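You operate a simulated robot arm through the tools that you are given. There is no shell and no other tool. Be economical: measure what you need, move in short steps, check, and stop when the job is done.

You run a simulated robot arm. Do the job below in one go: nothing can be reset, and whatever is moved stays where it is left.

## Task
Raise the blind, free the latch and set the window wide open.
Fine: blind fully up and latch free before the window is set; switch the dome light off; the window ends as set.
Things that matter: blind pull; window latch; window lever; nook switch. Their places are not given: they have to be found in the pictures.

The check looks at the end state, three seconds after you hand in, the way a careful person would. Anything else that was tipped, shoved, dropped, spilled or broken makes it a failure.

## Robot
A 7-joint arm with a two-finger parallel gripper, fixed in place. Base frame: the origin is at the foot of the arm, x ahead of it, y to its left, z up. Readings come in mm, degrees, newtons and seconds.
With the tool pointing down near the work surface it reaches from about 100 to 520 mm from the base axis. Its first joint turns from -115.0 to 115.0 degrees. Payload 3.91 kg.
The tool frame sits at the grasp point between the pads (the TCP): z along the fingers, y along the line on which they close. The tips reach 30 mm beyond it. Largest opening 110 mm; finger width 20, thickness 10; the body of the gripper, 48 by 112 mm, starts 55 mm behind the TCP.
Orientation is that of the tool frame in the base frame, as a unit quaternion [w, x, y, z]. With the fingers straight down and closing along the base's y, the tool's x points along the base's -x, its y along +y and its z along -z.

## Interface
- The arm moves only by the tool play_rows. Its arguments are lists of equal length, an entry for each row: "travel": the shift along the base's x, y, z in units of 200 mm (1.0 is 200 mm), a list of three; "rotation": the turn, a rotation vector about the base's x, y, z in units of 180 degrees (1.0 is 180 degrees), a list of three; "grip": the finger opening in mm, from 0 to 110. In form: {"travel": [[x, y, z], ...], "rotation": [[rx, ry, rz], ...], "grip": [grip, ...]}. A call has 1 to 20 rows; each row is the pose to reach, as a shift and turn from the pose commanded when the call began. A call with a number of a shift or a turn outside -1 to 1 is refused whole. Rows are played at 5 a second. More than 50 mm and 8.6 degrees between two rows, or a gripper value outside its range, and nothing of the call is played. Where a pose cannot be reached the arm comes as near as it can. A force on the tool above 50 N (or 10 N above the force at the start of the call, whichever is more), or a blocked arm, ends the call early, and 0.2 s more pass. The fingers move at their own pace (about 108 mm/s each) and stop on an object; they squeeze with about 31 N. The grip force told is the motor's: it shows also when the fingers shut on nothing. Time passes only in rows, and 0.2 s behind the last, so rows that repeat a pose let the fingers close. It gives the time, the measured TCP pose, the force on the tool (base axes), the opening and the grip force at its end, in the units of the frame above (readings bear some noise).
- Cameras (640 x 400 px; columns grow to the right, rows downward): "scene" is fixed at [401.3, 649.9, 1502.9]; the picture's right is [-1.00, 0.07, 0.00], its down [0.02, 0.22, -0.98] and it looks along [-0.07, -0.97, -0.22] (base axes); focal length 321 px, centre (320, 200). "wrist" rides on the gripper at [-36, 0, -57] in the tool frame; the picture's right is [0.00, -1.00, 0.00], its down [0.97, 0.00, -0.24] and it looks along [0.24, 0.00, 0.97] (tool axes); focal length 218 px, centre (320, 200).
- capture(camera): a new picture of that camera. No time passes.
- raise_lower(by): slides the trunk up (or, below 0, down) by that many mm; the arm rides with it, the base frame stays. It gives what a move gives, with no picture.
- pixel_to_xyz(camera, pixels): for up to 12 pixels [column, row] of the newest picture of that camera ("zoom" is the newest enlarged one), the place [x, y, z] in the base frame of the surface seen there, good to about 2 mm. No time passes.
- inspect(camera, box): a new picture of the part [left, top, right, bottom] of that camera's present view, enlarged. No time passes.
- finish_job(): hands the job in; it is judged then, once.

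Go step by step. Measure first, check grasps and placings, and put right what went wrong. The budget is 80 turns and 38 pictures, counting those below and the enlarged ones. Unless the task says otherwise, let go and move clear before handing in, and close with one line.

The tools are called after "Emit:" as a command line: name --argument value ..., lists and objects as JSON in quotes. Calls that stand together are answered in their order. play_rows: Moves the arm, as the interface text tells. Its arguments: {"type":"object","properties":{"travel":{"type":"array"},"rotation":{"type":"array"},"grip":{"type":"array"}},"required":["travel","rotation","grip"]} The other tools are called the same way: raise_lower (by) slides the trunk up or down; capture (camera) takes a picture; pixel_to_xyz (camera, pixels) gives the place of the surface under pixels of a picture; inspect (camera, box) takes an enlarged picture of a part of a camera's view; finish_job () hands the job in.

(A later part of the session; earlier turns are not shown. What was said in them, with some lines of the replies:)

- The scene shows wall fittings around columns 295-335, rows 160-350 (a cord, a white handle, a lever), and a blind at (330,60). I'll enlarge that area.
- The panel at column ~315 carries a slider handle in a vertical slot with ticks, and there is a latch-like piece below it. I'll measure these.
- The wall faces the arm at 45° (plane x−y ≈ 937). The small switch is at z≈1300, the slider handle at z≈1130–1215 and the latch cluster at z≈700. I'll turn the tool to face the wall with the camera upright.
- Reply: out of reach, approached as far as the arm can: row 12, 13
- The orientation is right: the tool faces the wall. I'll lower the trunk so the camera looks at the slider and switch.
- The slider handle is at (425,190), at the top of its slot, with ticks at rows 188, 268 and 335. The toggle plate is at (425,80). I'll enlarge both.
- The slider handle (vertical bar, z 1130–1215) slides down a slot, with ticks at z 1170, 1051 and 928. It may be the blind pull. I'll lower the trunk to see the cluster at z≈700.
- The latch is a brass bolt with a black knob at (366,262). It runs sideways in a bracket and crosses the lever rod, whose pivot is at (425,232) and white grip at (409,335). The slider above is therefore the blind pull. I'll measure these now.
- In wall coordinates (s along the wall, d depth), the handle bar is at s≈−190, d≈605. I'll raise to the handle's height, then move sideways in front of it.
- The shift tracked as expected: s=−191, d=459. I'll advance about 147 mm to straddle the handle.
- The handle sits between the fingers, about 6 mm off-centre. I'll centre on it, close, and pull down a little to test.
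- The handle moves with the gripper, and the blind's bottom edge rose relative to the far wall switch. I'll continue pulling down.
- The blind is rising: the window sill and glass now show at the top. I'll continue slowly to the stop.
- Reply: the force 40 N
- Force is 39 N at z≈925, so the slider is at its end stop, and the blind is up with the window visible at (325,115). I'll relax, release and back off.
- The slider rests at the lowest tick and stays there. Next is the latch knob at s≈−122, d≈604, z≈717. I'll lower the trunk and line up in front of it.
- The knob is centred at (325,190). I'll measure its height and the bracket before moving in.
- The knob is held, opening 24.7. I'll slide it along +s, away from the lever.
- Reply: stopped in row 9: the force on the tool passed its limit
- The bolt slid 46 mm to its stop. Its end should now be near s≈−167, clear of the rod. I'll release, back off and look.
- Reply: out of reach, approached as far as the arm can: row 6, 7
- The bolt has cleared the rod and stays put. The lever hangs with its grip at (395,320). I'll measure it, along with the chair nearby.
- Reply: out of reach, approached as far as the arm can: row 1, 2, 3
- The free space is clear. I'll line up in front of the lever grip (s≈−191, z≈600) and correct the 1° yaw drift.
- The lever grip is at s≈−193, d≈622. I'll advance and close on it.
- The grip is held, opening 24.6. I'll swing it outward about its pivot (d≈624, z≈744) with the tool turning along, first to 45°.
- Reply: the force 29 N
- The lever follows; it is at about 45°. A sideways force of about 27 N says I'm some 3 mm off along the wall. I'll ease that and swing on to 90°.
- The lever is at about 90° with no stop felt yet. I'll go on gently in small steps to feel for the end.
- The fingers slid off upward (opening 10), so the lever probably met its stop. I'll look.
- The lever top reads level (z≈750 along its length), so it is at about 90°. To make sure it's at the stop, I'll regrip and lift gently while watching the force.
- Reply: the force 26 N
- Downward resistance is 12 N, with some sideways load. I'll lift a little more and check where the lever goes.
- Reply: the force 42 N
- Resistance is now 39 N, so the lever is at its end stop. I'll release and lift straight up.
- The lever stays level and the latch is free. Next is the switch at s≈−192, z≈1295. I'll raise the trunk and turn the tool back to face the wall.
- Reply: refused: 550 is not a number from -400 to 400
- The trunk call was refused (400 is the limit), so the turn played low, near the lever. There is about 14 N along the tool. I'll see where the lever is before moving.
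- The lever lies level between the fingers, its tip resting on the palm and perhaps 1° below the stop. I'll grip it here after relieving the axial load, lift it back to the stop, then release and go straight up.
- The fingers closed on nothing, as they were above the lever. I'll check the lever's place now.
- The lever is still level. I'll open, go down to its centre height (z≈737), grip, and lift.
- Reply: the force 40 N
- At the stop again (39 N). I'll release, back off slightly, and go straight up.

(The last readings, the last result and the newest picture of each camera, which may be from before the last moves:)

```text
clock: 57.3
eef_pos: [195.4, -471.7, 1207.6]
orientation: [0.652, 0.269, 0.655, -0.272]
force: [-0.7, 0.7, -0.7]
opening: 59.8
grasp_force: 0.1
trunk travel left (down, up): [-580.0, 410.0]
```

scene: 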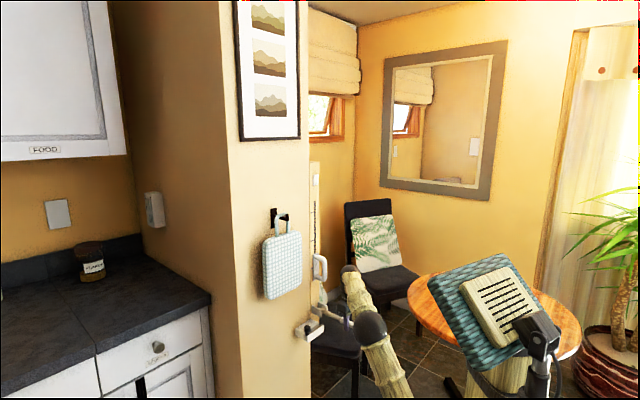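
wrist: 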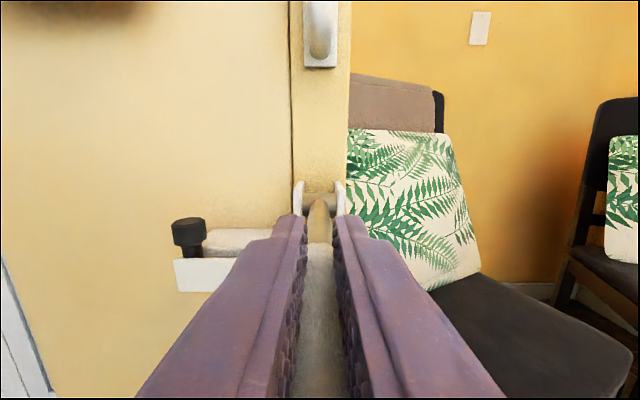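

Clear of the lever. I'll rise to the switch height and look at it close up.

Emit:
raise_lower --by 70

Emit:
inspect --camera "wrist" --box '[260, 120, 420, 220]'

Emit:
pixel_to_xyz --camera "zoom" --pixels '[[150, 130], [220, 60], [240, 60], [240, 90], [240, 120], [240, 150], [240, 180], [240, 200], [240, 220], [260, 150], [200, 150], [280, 150]]'

```text
clock: 58.4
eef_pos: [194.0, -471.4, 1277.0]
orientation: [0.651, 0.269, 0.655, -0.273]
force: [-0.2, 0.4, -0.6]
opening: 60.0
grasp_force: 0.0
trunk travel left (down, up): [-650.0, 340.0]
```

```text
4.00 times, centred on (340, 170) of wrist
```

zoom: 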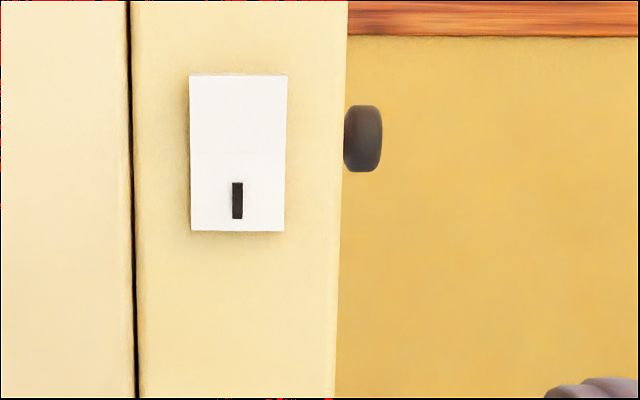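

```text
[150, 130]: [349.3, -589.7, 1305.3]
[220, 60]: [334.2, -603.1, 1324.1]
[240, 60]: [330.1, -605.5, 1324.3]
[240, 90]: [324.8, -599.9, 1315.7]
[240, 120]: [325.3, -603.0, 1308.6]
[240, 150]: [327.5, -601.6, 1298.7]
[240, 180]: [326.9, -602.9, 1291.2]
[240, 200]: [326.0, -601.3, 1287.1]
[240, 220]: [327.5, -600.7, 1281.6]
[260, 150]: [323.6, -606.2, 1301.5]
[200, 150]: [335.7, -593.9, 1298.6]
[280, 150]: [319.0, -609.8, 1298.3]
```

The switch is a rocker plate, z 1279–1320 at s≈−195, with its mark on the lower half. In the oblique view its top edge stood prouder, so the lower half is pressed. I'll push the upper half with closed fingers.

Emit:
play_rows --travel '[[0, 0, 0.1], [0, 0, 0.19], [0.12, -0.12, 0.19], [0.24, -0.24, 0.19], [0.36, -0.36, 0.19], [0.46, -0.46, 0.19], [0.52, -0.52, 0.19], [0.53, -0.53, 0.19], [0.54, -0.54, 0.19], [0.55, -0.55, 0.19], [0.56, -0.56, 0.19], [0.57, -0.57, 0.19]]' --rotation '[[0, 0, 0], [0, 0, 0], [0, 0, 0], [0, 0, 0], [0, 0, 0], [0, 0, 0], [0, 0, 0], [0, 0, 0], [0, 0, 0], [0, 0, 0], [0, 0, 0], [0, 0, 0]]' --grip '[20, 0, 0, 0, 0, 0, 0, 0, 0, 0, 0, 0]'

```text
clock: 61.0
eef_pos: [304.4, -581.3, 1317.3]
orientation: [0.651, 0.269, 0.654, -0.275]
force: [-15.9, 25.0, -7.7]
opening: 0.0
grasp_force: 31.1
trunk travel left (down, up): [-650.0, 340.0]
```

Contact made with about 30 N at tip depth ≈656. I'll back off and look at the rocker.

Emit:
play_rows --travel '[[-0.1, 0.1, 0], [-0.2, 0.2, 0], [-0.35, 0.35, 0], [-0.5, 0.5, -0.1]]' --rotation '[[0, 0, 0], [0, 0, 0], [0, 0, 0], [0, 0, 0]]' --grip '[0, 0, 0, 0]'

Emit:
inspect --camera "wrist" --box '[260, 120, 420, 220]'

Emit:
pixel_to_xyz --camera "zoom" --pixels '[[240, 90], [230, 90], [240, 110], [240, 130], [240, 150], [240, 170], [240, 190], [240, 210], [230, 210], [362, 138]]'

```text
clock: 62.0
eef_pos: [207.9, -484.8, 1297.3]
orientation: [0.652, 0.268, 0.655, -0.273]
force: [-0.6, 0.2, -0.1]
opening: 0.0
grasp_force: 31.0
trunk travel left (down, up): [-650.0, 340.0]
```

```text
4.00 times, centred on (340, 170) of wrist
```

zoom: 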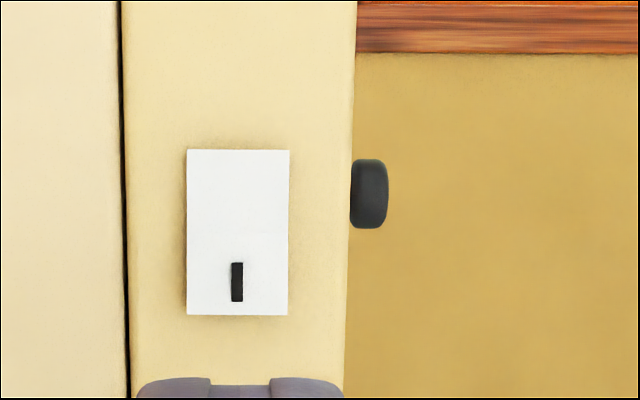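

```text
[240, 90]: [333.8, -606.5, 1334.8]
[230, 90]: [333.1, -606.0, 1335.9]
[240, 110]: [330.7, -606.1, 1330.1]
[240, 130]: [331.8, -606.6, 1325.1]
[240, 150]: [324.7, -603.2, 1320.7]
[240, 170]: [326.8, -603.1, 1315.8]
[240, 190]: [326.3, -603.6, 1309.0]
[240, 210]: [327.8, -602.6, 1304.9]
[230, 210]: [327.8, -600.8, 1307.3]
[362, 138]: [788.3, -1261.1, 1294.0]
```

The wall beyond and the dark knob now look darker and less warm, so the light seems to have gone off. I'll confirm in the scene picture.

Emit:
capture --camera "scene"

```text
2 pictures are left
```

scene: 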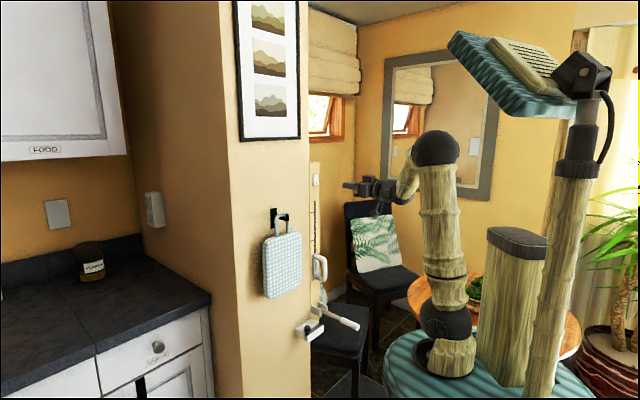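

The nook is dimmer with the warm light gone, the blind is up, and the window and lever are open. One last enlarged check of the window and lever.

Emit:
inspect --camera "scene" --box '[285, 240, 385, 350]'

Emit:
pixel_to_xyz --camera "scene" --pixels '[[330, 313], [336, 316], [345, 321], [352, 325], [319, 268], [299, 330]]'

```text
3.64 times, centred on (335, 295) of scene
```

zoom: 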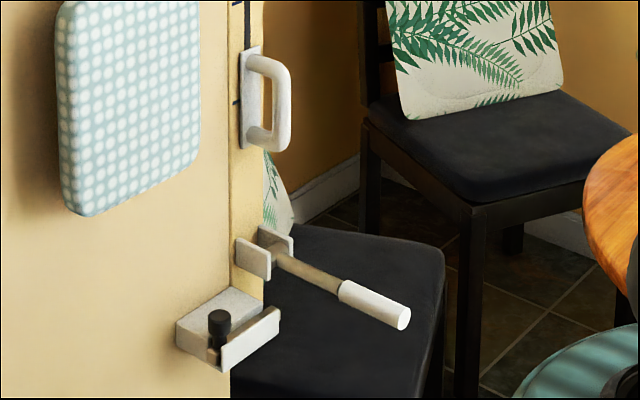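

```text
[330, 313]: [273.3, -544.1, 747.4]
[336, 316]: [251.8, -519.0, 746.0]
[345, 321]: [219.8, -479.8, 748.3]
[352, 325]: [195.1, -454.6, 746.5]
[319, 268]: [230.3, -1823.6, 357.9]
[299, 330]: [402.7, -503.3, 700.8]
```

The lever is level at its stop, the latch bolt is drawn back, the slider is at its lowest mark and the light is off. The arm is clear, so I'm handing in.

Emit:
finish_job

```text
The job is handed in.
```

The blind is fully up, the latch is free, the window lever is swung to its wide-open stop and the dome light is off. While turning the tool low down I brushed the lever, so I lifted it back to its stop, and the last check showed it level.
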